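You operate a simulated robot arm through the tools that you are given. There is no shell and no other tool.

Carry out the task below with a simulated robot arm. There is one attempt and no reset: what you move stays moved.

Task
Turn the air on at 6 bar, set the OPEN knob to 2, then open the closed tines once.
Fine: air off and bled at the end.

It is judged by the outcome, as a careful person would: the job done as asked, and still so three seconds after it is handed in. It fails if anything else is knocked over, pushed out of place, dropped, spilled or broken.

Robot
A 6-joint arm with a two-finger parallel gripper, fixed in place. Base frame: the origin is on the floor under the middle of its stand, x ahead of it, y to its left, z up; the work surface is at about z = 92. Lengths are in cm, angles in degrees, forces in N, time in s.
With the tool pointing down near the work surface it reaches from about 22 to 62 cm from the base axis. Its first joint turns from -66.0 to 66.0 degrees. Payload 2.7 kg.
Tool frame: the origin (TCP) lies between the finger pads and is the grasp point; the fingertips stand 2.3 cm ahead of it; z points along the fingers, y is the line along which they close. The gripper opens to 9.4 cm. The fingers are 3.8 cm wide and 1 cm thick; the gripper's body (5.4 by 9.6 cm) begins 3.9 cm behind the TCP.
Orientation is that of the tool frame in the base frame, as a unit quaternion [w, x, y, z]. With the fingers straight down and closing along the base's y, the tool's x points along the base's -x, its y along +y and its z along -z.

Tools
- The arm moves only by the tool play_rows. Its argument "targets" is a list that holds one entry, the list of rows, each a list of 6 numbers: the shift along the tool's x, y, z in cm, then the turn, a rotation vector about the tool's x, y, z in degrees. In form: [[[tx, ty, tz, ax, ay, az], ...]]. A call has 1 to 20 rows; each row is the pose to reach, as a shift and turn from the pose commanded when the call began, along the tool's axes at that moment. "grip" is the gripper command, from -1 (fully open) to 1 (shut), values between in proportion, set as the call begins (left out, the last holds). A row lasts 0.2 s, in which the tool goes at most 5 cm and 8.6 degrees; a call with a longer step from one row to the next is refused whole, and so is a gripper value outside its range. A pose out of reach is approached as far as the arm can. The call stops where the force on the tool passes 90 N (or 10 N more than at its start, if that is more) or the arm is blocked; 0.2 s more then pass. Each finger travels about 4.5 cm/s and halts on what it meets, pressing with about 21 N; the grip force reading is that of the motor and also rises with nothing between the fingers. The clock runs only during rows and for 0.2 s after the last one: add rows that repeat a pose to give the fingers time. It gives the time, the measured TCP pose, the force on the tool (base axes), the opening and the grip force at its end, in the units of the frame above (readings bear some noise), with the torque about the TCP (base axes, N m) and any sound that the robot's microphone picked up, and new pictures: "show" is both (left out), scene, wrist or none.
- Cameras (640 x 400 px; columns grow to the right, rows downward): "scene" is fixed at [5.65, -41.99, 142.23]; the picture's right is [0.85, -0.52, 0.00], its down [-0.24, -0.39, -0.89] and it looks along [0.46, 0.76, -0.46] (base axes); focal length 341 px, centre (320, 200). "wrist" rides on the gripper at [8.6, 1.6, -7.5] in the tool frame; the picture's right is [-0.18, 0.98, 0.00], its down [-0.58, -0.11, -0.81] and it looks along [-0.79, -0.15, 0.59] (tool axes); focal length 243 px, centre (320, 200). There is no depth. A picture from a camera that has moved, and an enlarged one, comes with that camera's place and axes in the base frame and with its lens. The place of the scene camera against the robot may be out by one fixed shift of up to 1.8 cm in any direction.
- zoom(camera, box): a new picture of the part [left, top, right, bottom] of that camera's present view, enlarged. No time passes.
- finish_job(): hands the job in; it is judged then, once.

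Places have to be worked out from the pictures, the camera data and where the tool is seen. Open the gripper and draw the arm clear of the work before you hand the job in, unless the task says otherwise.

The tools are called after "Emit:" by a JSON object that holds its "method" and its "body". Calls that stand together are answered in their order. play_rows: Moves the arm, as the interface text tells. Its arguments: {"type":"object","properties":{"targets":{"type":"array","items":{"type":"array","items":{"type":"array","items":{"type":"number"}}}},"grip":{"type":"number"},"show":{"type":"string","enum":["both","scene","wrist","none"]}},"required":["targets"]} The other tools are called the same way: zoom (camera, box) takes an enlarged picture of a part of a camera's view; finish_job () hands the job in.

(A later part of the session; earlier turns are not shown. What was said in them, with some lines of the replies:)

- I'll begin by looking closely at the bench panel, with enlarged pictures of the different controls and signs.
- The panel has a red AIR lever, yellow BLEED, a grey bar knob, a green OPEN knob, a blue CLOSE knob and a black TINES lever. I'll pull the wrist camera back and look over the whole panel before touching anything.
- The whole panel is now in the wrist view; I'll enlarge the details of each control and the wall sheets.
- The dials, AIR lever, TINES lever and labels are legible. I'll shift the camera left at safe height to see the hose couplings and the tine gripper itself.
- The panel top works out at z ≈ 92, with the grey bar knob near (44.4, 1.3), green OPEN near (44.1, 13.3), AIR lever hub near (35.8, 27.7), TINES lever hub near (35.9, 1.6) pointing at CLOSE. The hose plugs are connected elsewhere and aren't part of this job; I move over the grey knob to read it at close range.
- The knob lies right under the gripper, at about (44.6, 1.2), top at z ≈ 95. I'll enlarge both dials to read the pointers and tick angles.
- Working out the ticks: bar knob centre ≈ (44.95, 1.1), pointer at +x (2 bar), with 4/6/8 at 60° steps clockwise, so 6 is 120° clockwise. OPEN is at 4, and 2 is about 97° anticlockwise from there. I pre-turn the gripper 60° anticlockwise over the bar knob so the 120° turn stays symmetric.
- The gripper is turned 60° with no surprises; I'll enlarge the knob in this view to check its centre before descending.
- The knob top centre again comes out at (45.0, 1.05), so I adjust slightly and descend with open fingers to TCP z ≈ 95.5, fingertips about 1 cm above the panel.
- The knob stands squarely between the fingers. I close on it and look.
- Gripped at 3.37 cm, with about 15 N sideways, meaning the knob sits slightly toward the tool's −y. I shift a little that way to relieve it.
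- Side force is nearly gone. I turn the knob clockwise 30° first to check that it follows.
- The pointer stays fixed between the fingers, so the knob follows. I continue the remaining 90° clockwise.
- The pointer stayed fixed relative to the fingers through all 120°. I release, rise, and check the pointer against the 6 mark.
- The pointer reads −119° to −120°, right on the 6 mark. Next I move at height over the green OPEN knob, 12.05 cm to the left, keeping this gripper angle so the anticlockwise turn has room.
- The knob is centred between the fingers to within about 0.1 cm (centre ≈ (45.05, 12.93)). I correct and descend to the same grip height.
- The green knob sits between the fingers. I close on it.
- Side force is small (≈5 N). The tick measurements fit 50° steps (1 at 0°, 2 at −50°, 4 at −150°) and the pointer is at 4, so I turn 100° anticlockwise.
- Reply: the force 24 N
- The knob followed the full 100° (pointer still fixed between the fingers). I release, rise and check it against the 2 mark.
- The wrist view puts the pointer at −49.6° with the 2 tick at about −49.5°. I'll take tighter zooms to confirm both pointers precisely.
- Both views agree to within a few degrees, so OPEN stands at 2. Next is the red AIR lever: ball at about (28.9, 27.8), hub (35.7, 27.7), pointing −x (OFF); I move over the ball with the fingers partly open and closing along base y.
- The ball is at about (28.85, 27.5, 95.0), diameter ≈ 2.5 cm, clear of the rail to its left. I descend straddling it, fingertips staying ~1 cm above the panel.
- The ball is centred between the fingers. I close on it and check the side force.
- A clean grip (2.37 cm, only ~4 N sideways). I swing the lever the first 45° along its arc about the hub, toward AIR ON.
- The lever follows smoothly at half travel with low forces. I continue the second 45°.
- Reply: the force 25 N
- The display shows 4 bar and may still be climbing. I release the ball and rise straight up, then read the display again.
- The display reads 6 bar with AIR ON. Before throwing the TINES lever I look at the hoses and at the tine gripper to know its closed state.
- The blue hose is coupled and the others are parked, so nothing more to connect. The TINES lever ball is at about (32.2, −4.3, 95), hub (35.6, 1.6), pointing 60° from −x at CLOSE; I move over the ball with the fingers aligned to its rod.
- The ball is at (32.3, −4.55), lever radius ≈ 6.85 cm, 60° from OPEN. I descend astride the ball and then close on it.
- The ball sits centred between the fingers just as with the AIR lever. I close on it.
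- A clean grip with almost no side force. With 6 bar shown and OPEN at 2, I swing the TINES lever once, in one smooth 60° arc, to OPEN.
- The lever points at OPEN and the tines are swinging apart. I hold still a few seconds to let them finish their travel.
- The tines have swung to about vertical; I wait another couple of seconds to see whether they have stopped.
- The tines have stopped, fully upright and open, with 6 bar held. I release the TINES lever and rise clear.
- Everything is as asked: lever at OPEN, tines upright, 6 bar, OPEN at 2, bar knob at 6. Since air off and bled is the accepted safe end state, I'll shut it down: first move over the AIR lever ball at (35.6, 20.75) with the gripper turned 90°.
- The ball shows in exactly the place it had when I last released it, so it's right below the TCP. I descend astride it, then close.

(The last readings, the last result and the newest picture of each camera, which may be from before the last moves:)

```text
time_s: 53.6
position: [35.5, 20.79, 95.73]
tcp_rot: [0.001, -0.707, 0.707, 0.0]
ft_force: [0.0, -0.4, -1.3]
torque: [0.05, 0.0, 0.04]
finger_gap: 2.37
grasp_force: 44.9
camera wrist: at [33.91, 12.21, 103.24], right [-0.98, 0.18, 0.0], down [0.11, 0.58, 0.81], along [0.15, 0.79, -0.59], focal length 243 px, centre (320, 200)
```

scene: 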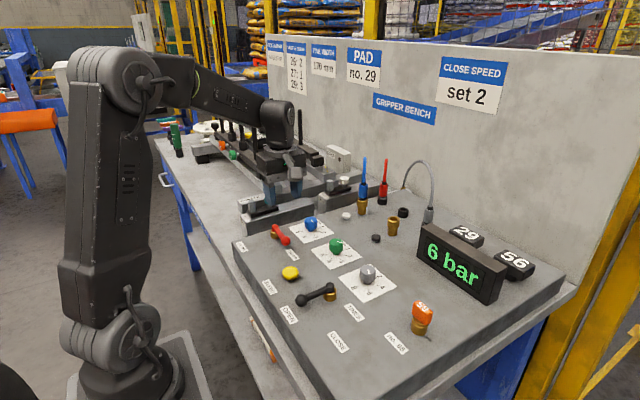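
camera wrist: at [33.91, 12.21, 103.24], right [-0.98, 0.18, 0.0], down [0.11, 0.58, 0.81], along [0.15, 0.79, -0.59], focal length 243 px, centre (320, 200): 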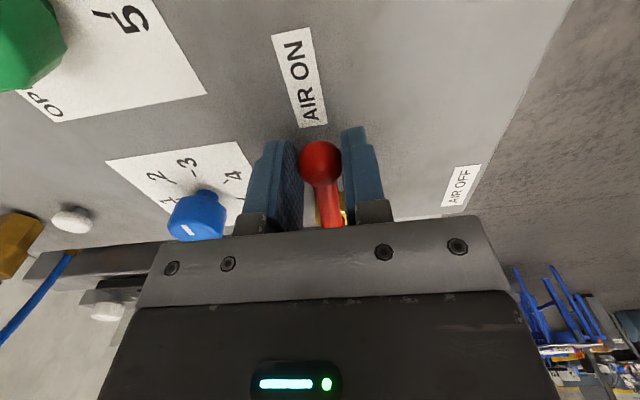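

The ball is held cleanly with no side force. I swing the AIR lever 90° back along its arc to AIR OFF.

Emit:
{"method": "play_rows", "body": {"targets": [[[-0.058, 0.881, 0, 0, 0, 7.5], [-0.23, 1.747, 0, 0, 0, 15], [-0.514, 2.583, 0, 0, 0, 22.5], [-0.904, 3.375, 0, 0, 0, 30], [-1.395, 4.109, 0, 0, 0, 37.5], [-1.977, 4.773, 0, 0, 0, 45], [-2.641, 5.355, 0, 0, 0, 52.5], [-3.375, 5.846, 0, 0, 0, 60], [-4.167, 6.236, 0, 0, 0, 67.5], [-5.003, 6.52, 0, 0, 0, 75], [-5.869, 6.692, 0, 0, 0, 82.5], [-6.75, 6.75, 0, 0, 0, 90], [-6.75, 6.75, 0, 0, 0, 90]]], "show": "both"}}

```text
time_s: 56.4
position: [28.91, 27.41, 95.71]
tcp_rot: [0.001, 0.001, 1.0, 0.0]
ft_force: [26.4, -5.2, 2.0]
torque: [-0.02, -0.76, -0.02]
finger_gap: 2.34
grasp_force: 45.6
camera wrist: at [20.29, 29.19, 103.25], right [0.19, 0.98, 0.0], down [0.58, -0.11, 0.81], along [0.79, -0.15, -0.59], focal length 243 px, centre (320, 200)
```

scene: 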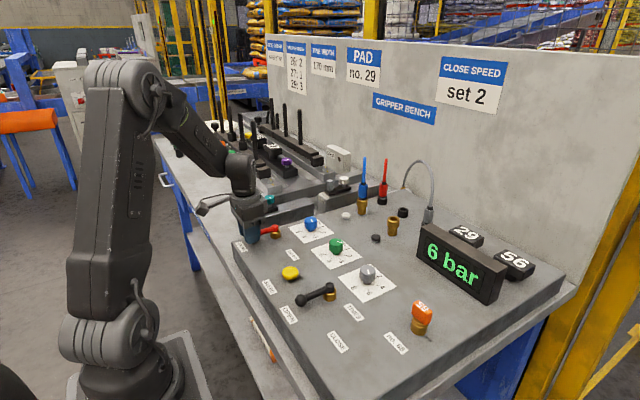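
wrist: 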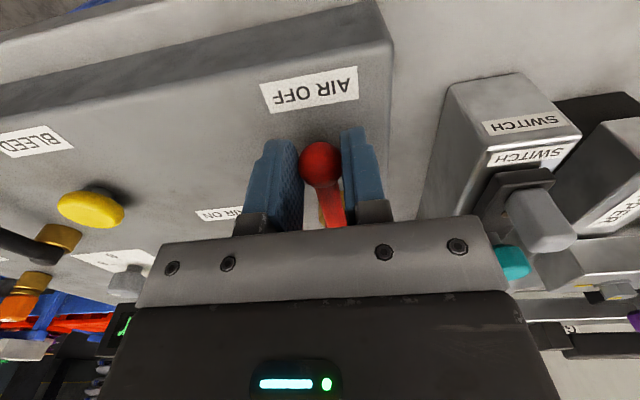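

The AIR lever is back at OFF, with 6 bar still trapped, as expected before bleeding. I release and rise.

Emit:
{"method": "play_rows", "body": {"targets": [[[0, 0, 0, 0, 0, 0], [0, 0, 0, 0, 0, 0], [0, 0, 0, 0, 0, 0], [0, 0, -3, 0, 0, 0], [0, 0, -7, 0, 0, 0], [0, 0, -11, 0, 0, 0], [0, 0, -12, 0, 0, 0], [0, 0, -12, 0, 0, 0]]], "grip": -0.1, "show": "both"}}

Emit:
{"method": "zoom", "body": {"camera": "wrist", "box": [60, 0, 380, 200]}}

Emit:
{"method": "zoom", "body": {"camera": "scene", "box": [260, 250, 320, 290]}}

```text
time_s: 58.2
position: [28.9, 27.5, 107.8]
tcp_rot: [0.001, -0.001, 1.0, 0.001]
ft_force: [-0.2, 0.0, -0.1]
torque: [-0.03, 0.0, 0.01]
finger_gap: 5.16
grasp_force: 0.0
camera wrist: at [20.14, 29.15, 115.28], right [0.18, 0.98, 0.0], down [0.58, -0.11, 0.81], along [0.79, -0.15, -0.59], focal length 243 px, centre (320, 200)
```

scene: 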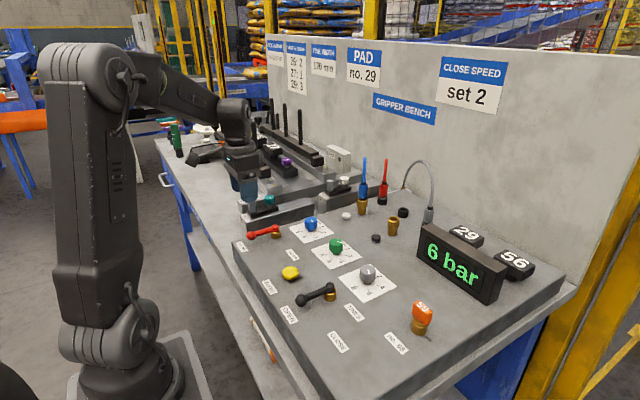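
wrist: 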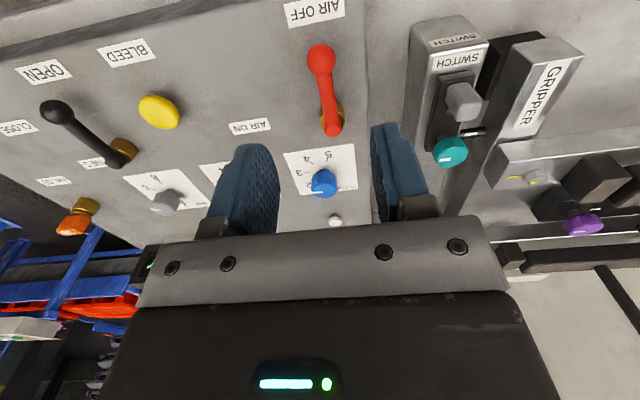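

```text
2.00 times, centred on (220, 100) of wrist
camera zoom: at [20.14, 29.15, 115.28], right [0.18, 0.98, 0.0], down [0.58, -0.11, 0.81], along [0.79, -0.15, -0.59], focal length 485 px, centre (520, 400)
```

zoom: 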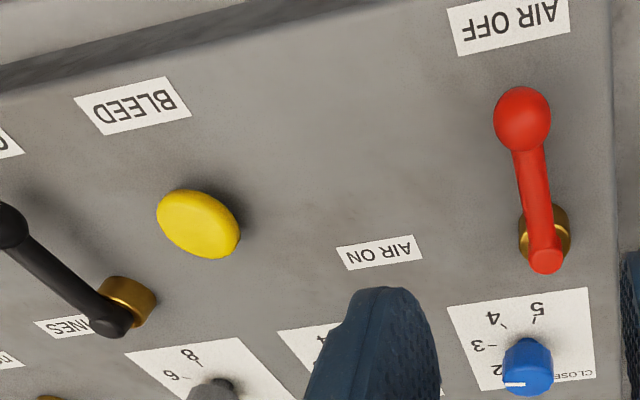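

```text
10.00 times, centred on (290, 270) of scene
camera zoom: at [5.65, -41.99, 142.23], right [0.85, -0.52, 0.0], down [-0.24, -0.39, -0.89], along [0.46, 0.76, -0.46], focal length 3408 px, centre (620, -500)
```

zoom: 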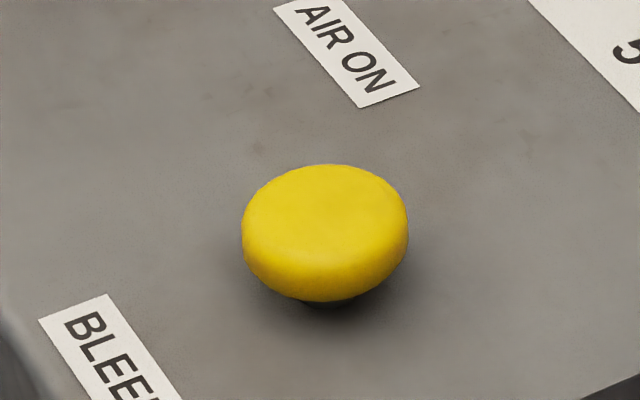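

AIR is at OFF. The yellow BLEED button is at about (31.3, 10.6), top near z = 94; I move above it and close the fingers to use the tips as a pusher.

Emit:
{"method": "play_rows", "body": {"targets": [[[-0.6, -4.2, 0, 0, 0, 0], [-1.2, -8.4, 0, 0, 0, 0], [-1.8, -12.6, 0, 0, 0, 0], [-2.45, -16.9, 0, 0, 0, 0], [-2.45, -16.9, 0, 0, 0, 0], [-2.45, -16.9, 3, 0, 0, 0], [-2.45, -16.9, 6, 0, 0, 0], [-2.45, -16.9, 8, 0, 0, 0], [-2.45, -16.9, 9, 0, 0, 0], [-2.45, -16.9, 9, 0, 0, 0]]], "grip": 1, "show": "both"}}

Emit:
{"method": "zoom", "body": {"camera": "scene", "box": [240, 220, 360, 300]}}

```text
time_s: 60.4
position: [31.19, 10.6, 98.64]
tcp_rot: [0.0, 0.0, 1.0, 0.0]
ft_force: [-0.3, -0.1, -0.3]
torque: [0.0, 0.01, 0.01]
finger_gap: 0.0
grasp_force: 20.6
camera wrist: at [22.59, 12.29, 106.14], right [0.18, 0.98, 0.0], down [0.58, -0.11, 0.81], along [0.79, -0.15, -0.59], focal length 243 px, centre (320, 200)
```

scene: 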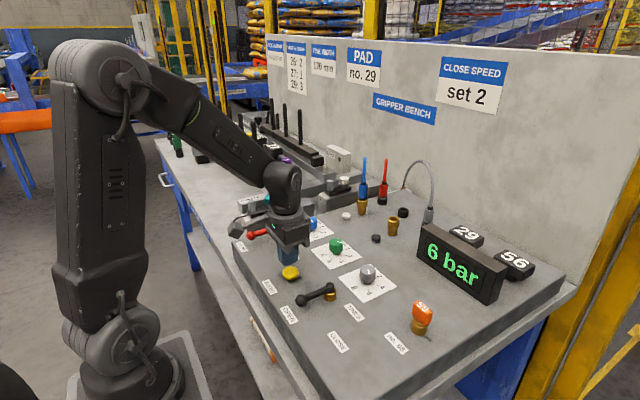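
wrist: 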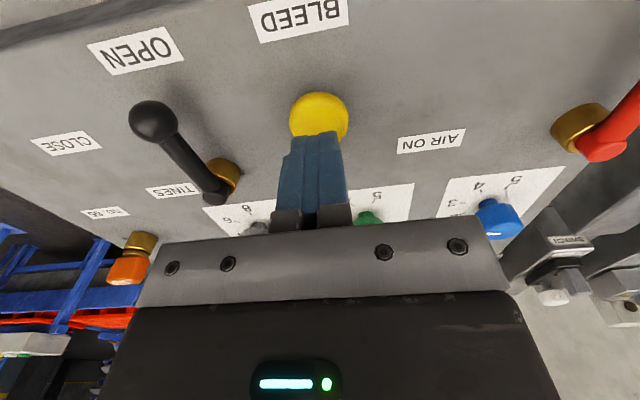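

```text
5.00 times, centred on (300, 260) of scene
camera zoom: at [5.65, -41.99, 142.23], right [0.85, -0.52, 0.0], down [-0.24, -0.39, -0.89], along [0.46, 0.76, -0.46], focal length 1704 px, centre (420, -100)
```

zoom: 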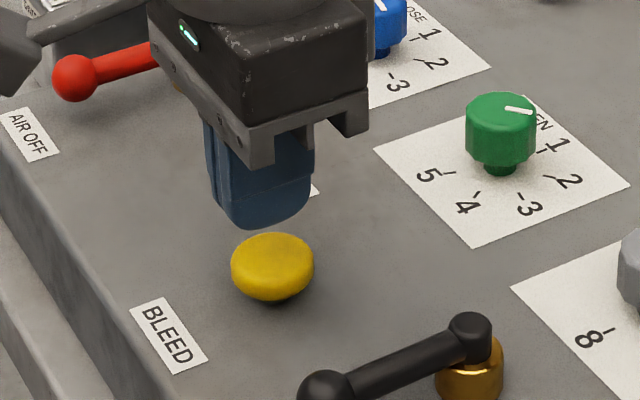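

The closed fingertips are directly above the button, about 2.3 cm off. I go down slowly until contact and read the force and pressure.

Emit:
{"method": "play_rows", "body": {"targets": [[[0, 0, 0.8, 0, 0, 0], [0, 0, 1.5, 0, 0, 0], [0, 0, 1.9, 0, 0, 0], [0, 0, 2.1, 0, 0, 0], [0, 0, 2.3, 0, 0, 0], [0, 0, 2.45, 0, 0, 0], [0, 0, 2.45, 0, 0, 0]]], "show": "scene"}}

Emit:
{"method": "zoom", "body": {"camera": "scene", "box": [240, 220, 360, 300]}}

```text
time_s: 62.0
position: [31.19, 10.66, 96.27]
tcp_rot: [0.001, 0.0, 1.0, 0.001]
ft_force: [1.0, 0.5, 1.3]
torque: [-0.02, -0.01, 0.01]
finger_gap: 0.03
grasp_force: 20.9
```

scene: 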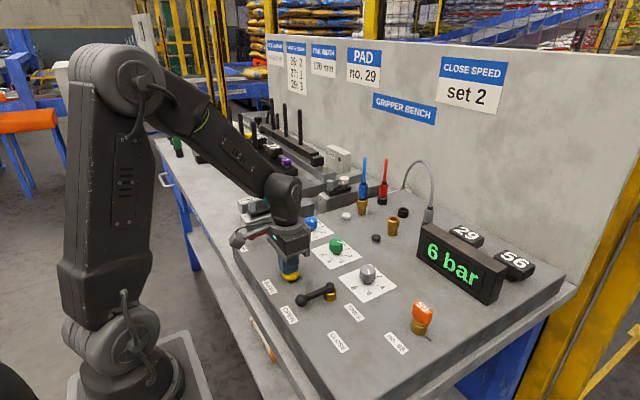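

```text
5.00 times, centred on (300, 260) of scene
camera zoom: at [5.65, -41.99, 142.23], right [0.85, -0.52, 0.0], down [-0.24, -0.39, -0.89], along [0.46, 0.76, -0.46], focal length 1704 px, centre (420, -100)
```

zoom: 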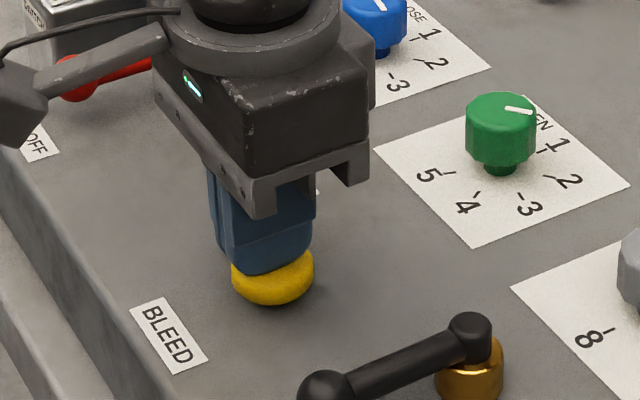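

The tips are just about touching (≈1 N). I press down further in 0.1 cm steps, watching force and display.

Emit:
{"method": "play_rows", "body": {"targets": [[[0, 0, 0.1, 0, 0, 0], [0, 0, 0.2, 0, 0, 0], [0, 0, 0.3, 0, 0, 0], [0, 0, 0.4, 0, 0, 0], [0, 0, 0.4, 0, 0, 0], [0, 0, 0.4, 0, 0, 0]]], "show": "scene"}}

```text
time_s: 63.4
position: [31.25, 10.63, 95.81]
tcp_rot: [0.0, 0.0, 1.0, 0.001]
ft_force: [0.0, -0.1, 3.9]
torque: [0.03, -0.03, 0.01]
finger_gap: 0.04
grasp_force: 21.3
```

scene: 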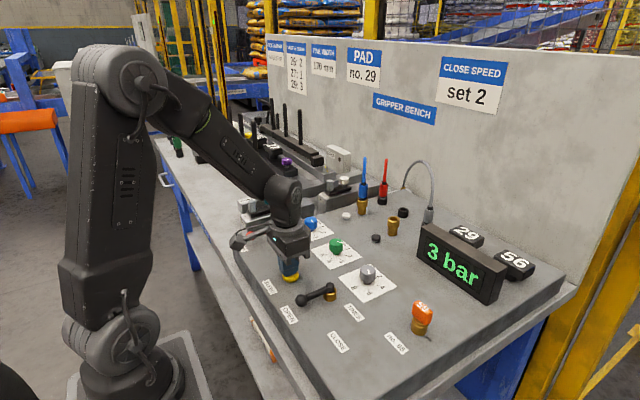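

The bleed is working: the display is down to 3 bar. I hold the button until it is fully bled.

Emit:
{"method": "play_rows", "body": {"targets": [[[0, 0, 0, 0, 0, 0], [0, 0, 0, 0, 0, 0], [0, 0, 0, 0, 0, 0], [0, 0, 0, 0, 0, 0], [0, 0, 0, 0, 0, 0], [0, 0, 0, 0, 0, 0], [0, 0, 0, 0, 0, 0], [0, 0, 0, 0, 0, 0], [0, 0, 0, 0, 0, 0], [0, 0, 0, 0, 0, 0], [0, 0, 0, 0, 0, 0], [0, 0, 0, 0, 0, 0], [0, 0, 0, 0, 0, 0], [0, 0, 0, 0, 0, 0], [0, 0, 0, 0, 0, 0]]], "show": "scene"}}

Emit:
{"method": "zoom", "body": {"camera": "scene", "box": [180, 90, 380, 215]}}

```text
time_s: 66.6
position: [31.25, 10.75, 95.94]
tcp_rot: [0.002, 0.0, 1.0, 0.002]
ft_force: [0.4, -0.5, 3.3]
torque: [-0.01, 0.01, -0.01]
finger_gap: 0.01
grasp_force: 20.9
```

scene: 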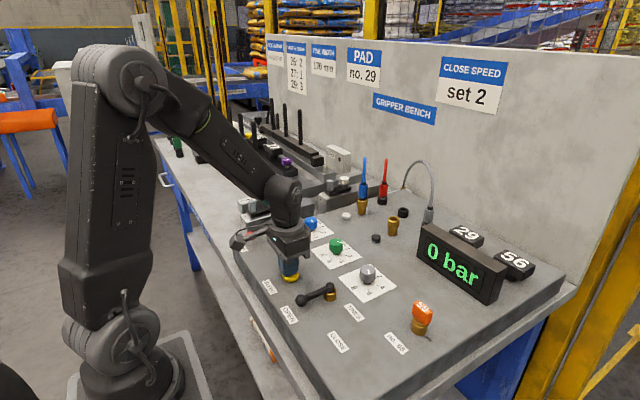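

```text
3.20 times, centred on (280, 152) of scene
camera zoom: at [5.65, -42.0, 142.23], right [0.85, -0.52, 0.0], down [-0.24, -0.39, -0.89], along [0.46, 0.76, -0.46], focal length 1091 px, centre (448, 352)
```

zoom: 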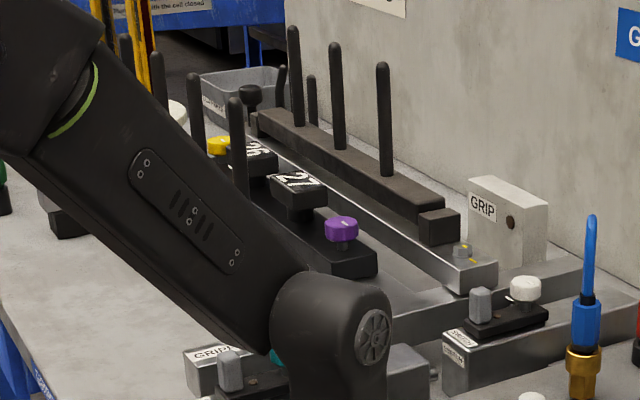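

It reads 0 bar and the tines are still upright. I hold a bit longer so the residue is fully gone, then rise.

Emit:
{"method": "play_rows", "body": {"targets": [[[0, 0, 0, 0, 0, 0], [0, 0, 0, 0, 0, 0], [0, 0, 0, 0, 0, 0], [0, 0, 0, 0, 0, 0], [0, 0, 0, 0, 0, 0], [0, 0, 0, 0, 0, 0], [0, 0, 0, 0, 0, 0], [0, 0, 0, 0, 0, 0], [0, 0, 0, 0, 0, 0], [0, 0, 0, 0, 0, 0], [0, 0, -1, 0, 0, 0], [0, 0, -4, 0, 0, 0], [0, 0, -8, 0, 0, 0], [0, 0, -12, 0, 0, 0], [0, 0, -16, 0, 0, 0], [0, 0, -20, 0, 0, 0], [0, 0, -20, 0, 0, 0]]], "show": "both"}}

```text
time_s: 70.2
position: [31.17, 10.62, 115.89]
tcp_rot: [0.001, 0.0, 1.0, 0.0]
ft_force: [-0.3, -0.6, -0.6]
torque: [-0.02, 0.01, -0.04]
finger_gap: 0.0
grasp_force: 21.2
camera wrist: at [22.47, 12.3, 123.32], right [0.18, 0.98, 0.0], down [0.58, -0.11, 0.81], along [0.79, -0.15, -0.59], focal length 243 px, centre (320, 200)
```

scene: 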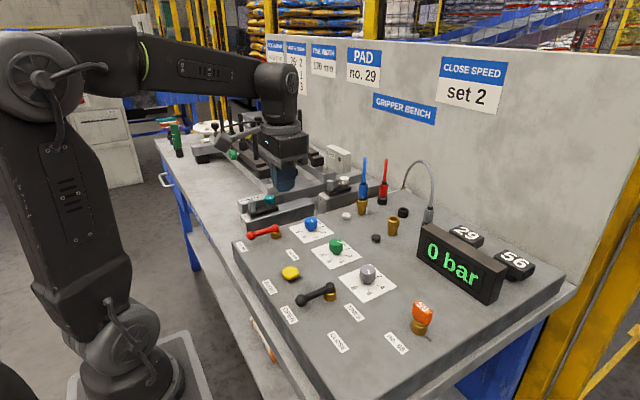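
wrist: 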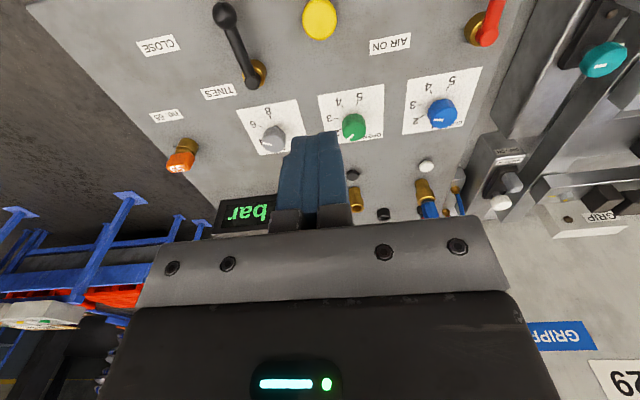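

The bench is at 0 bar with AIR OFF and the tines open. I draw back up near the starting pose and open the gripper, then check everything one last time.

Emit:
{"method": "play_rows", "body": {"targets": [[[0, -2, -3, 0, 0, 0], [0, -4, -6, 0, 0, 0], [0, -6, -9, 0, 0, 0], [0, -8, -11, 0, 0, 0], [0, -8, -11, 0, 0, 0], [0, -8, -11, 0, 0, 0], [0, -8, -11, 0, 0, 0]]], "grip": -1, "show": "both"}}

Emit:
{"method": "zoom", "body": {"camera": "scene", "box": [180, 90, 380, 215]}}

Emit:
{"method": "zoom", "body": {"camera": "scene", "box": [230, 200, 430, 325]}}

```text
time_s: 71.8
position: [31.21, 2.62, 126.93]
tcp_rot: [0.001, 0.0, 1.0, 0.001]
ft_force: [0.1, -0.9, -0.1]
torque: [0.02, 0.01, 0.02]
finger_gap: 9.41
grasp_force: 0.1
camera wrist: at [22.54, 4.32, 134.41], right [0.18, 0.98, 0.0], down [0.58, -0.11, 0.81], along [0.79, -0.15, -0.59], focal length 243 px, centre (320, 200)
```

scene: 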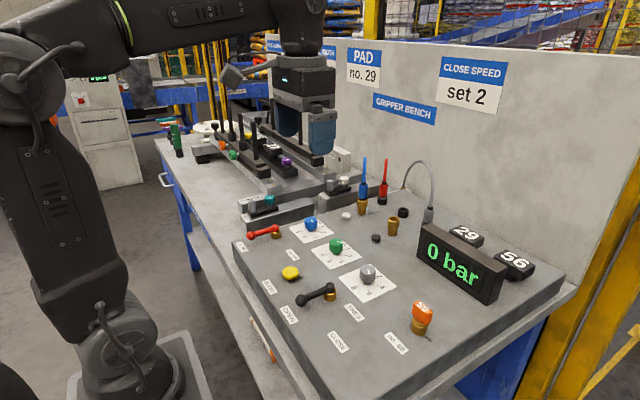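
wrist: 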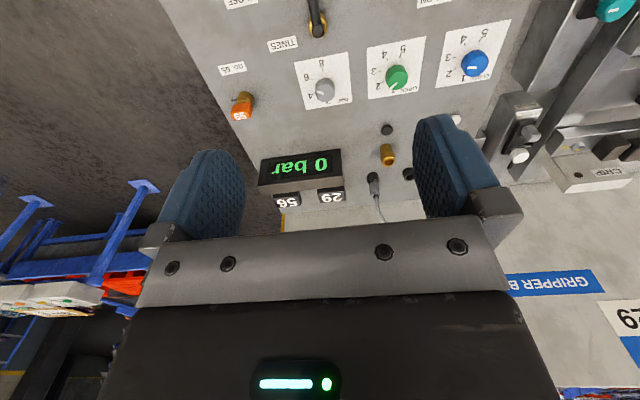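

```text
3.20 times, centred on (280, 152) of scene
camera zoom: at [5.65, -41.99, 142.23], right [0.85, -0.52, 0.0], down [-0.24, -0.39, -0.89], along [0.46, 0.76, -0.46], focal length 1091 px, centre (448, 352)
```

zoom: 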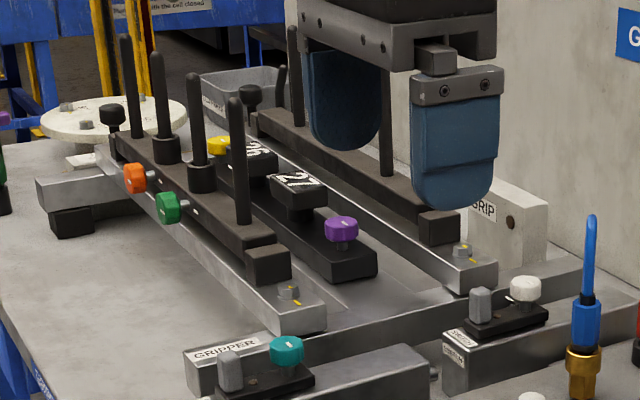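

```text
3.20 times, centred on (330, 262) of scene
camera zoom: at [5.65, -41.99, 142.23], right [0.85, -0.52, 0.0], down [-0.24, -0.39, -0.89], along [0.46, 0.76, -0.46], focal length 1091 px, centre (288, 0)
```

zoom: 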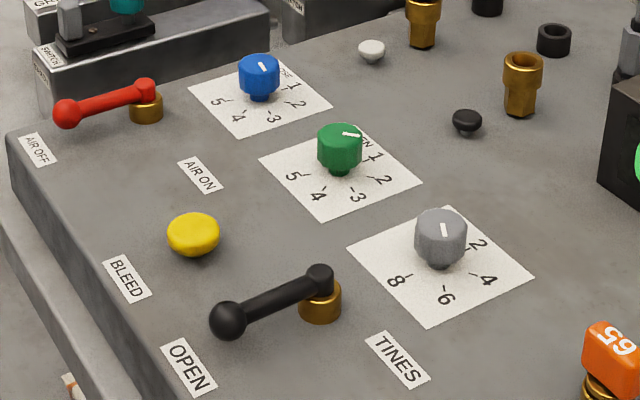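

The tines stand open, the OPEN knob is at 2, the bar knob at 6, the CLOSE knob untouched, air off and bled to 0 bar, and the arm is clear with the gripper open. I hand the job in.

Emit:
{"method": "finish_job", "body": {}}

```text
The job is handed in.
```

The job is handed in. I turned the air on at 6 bar, which the display confirmed, and set the OPEN knob to 2. The TINES lever then went from CLOSE to OPEN in a single throw. The tines swung fully upright and stayed there.

- **End state:** I read "Fine: air off and bled" as an accepted finish. I turned AIR back to OFF and held BLEED until the display read 0 bar. The tines stayed open with the pressure gone.
- **Settings left:** the bar knob is still at 6, the OPEN knob at 2 and the TINES lever at OPEN.
- **Not touched:** the CLOSE knob, the hoses and the rest of the bench. Nothing was knocked or moved.
- **OPEN knob accuracy:** the wrist camera put the pointer on the 2 mark. The scene camera read it about 4° off, less than a tenth of one step.

The arm is drawn clear with the gripper open.
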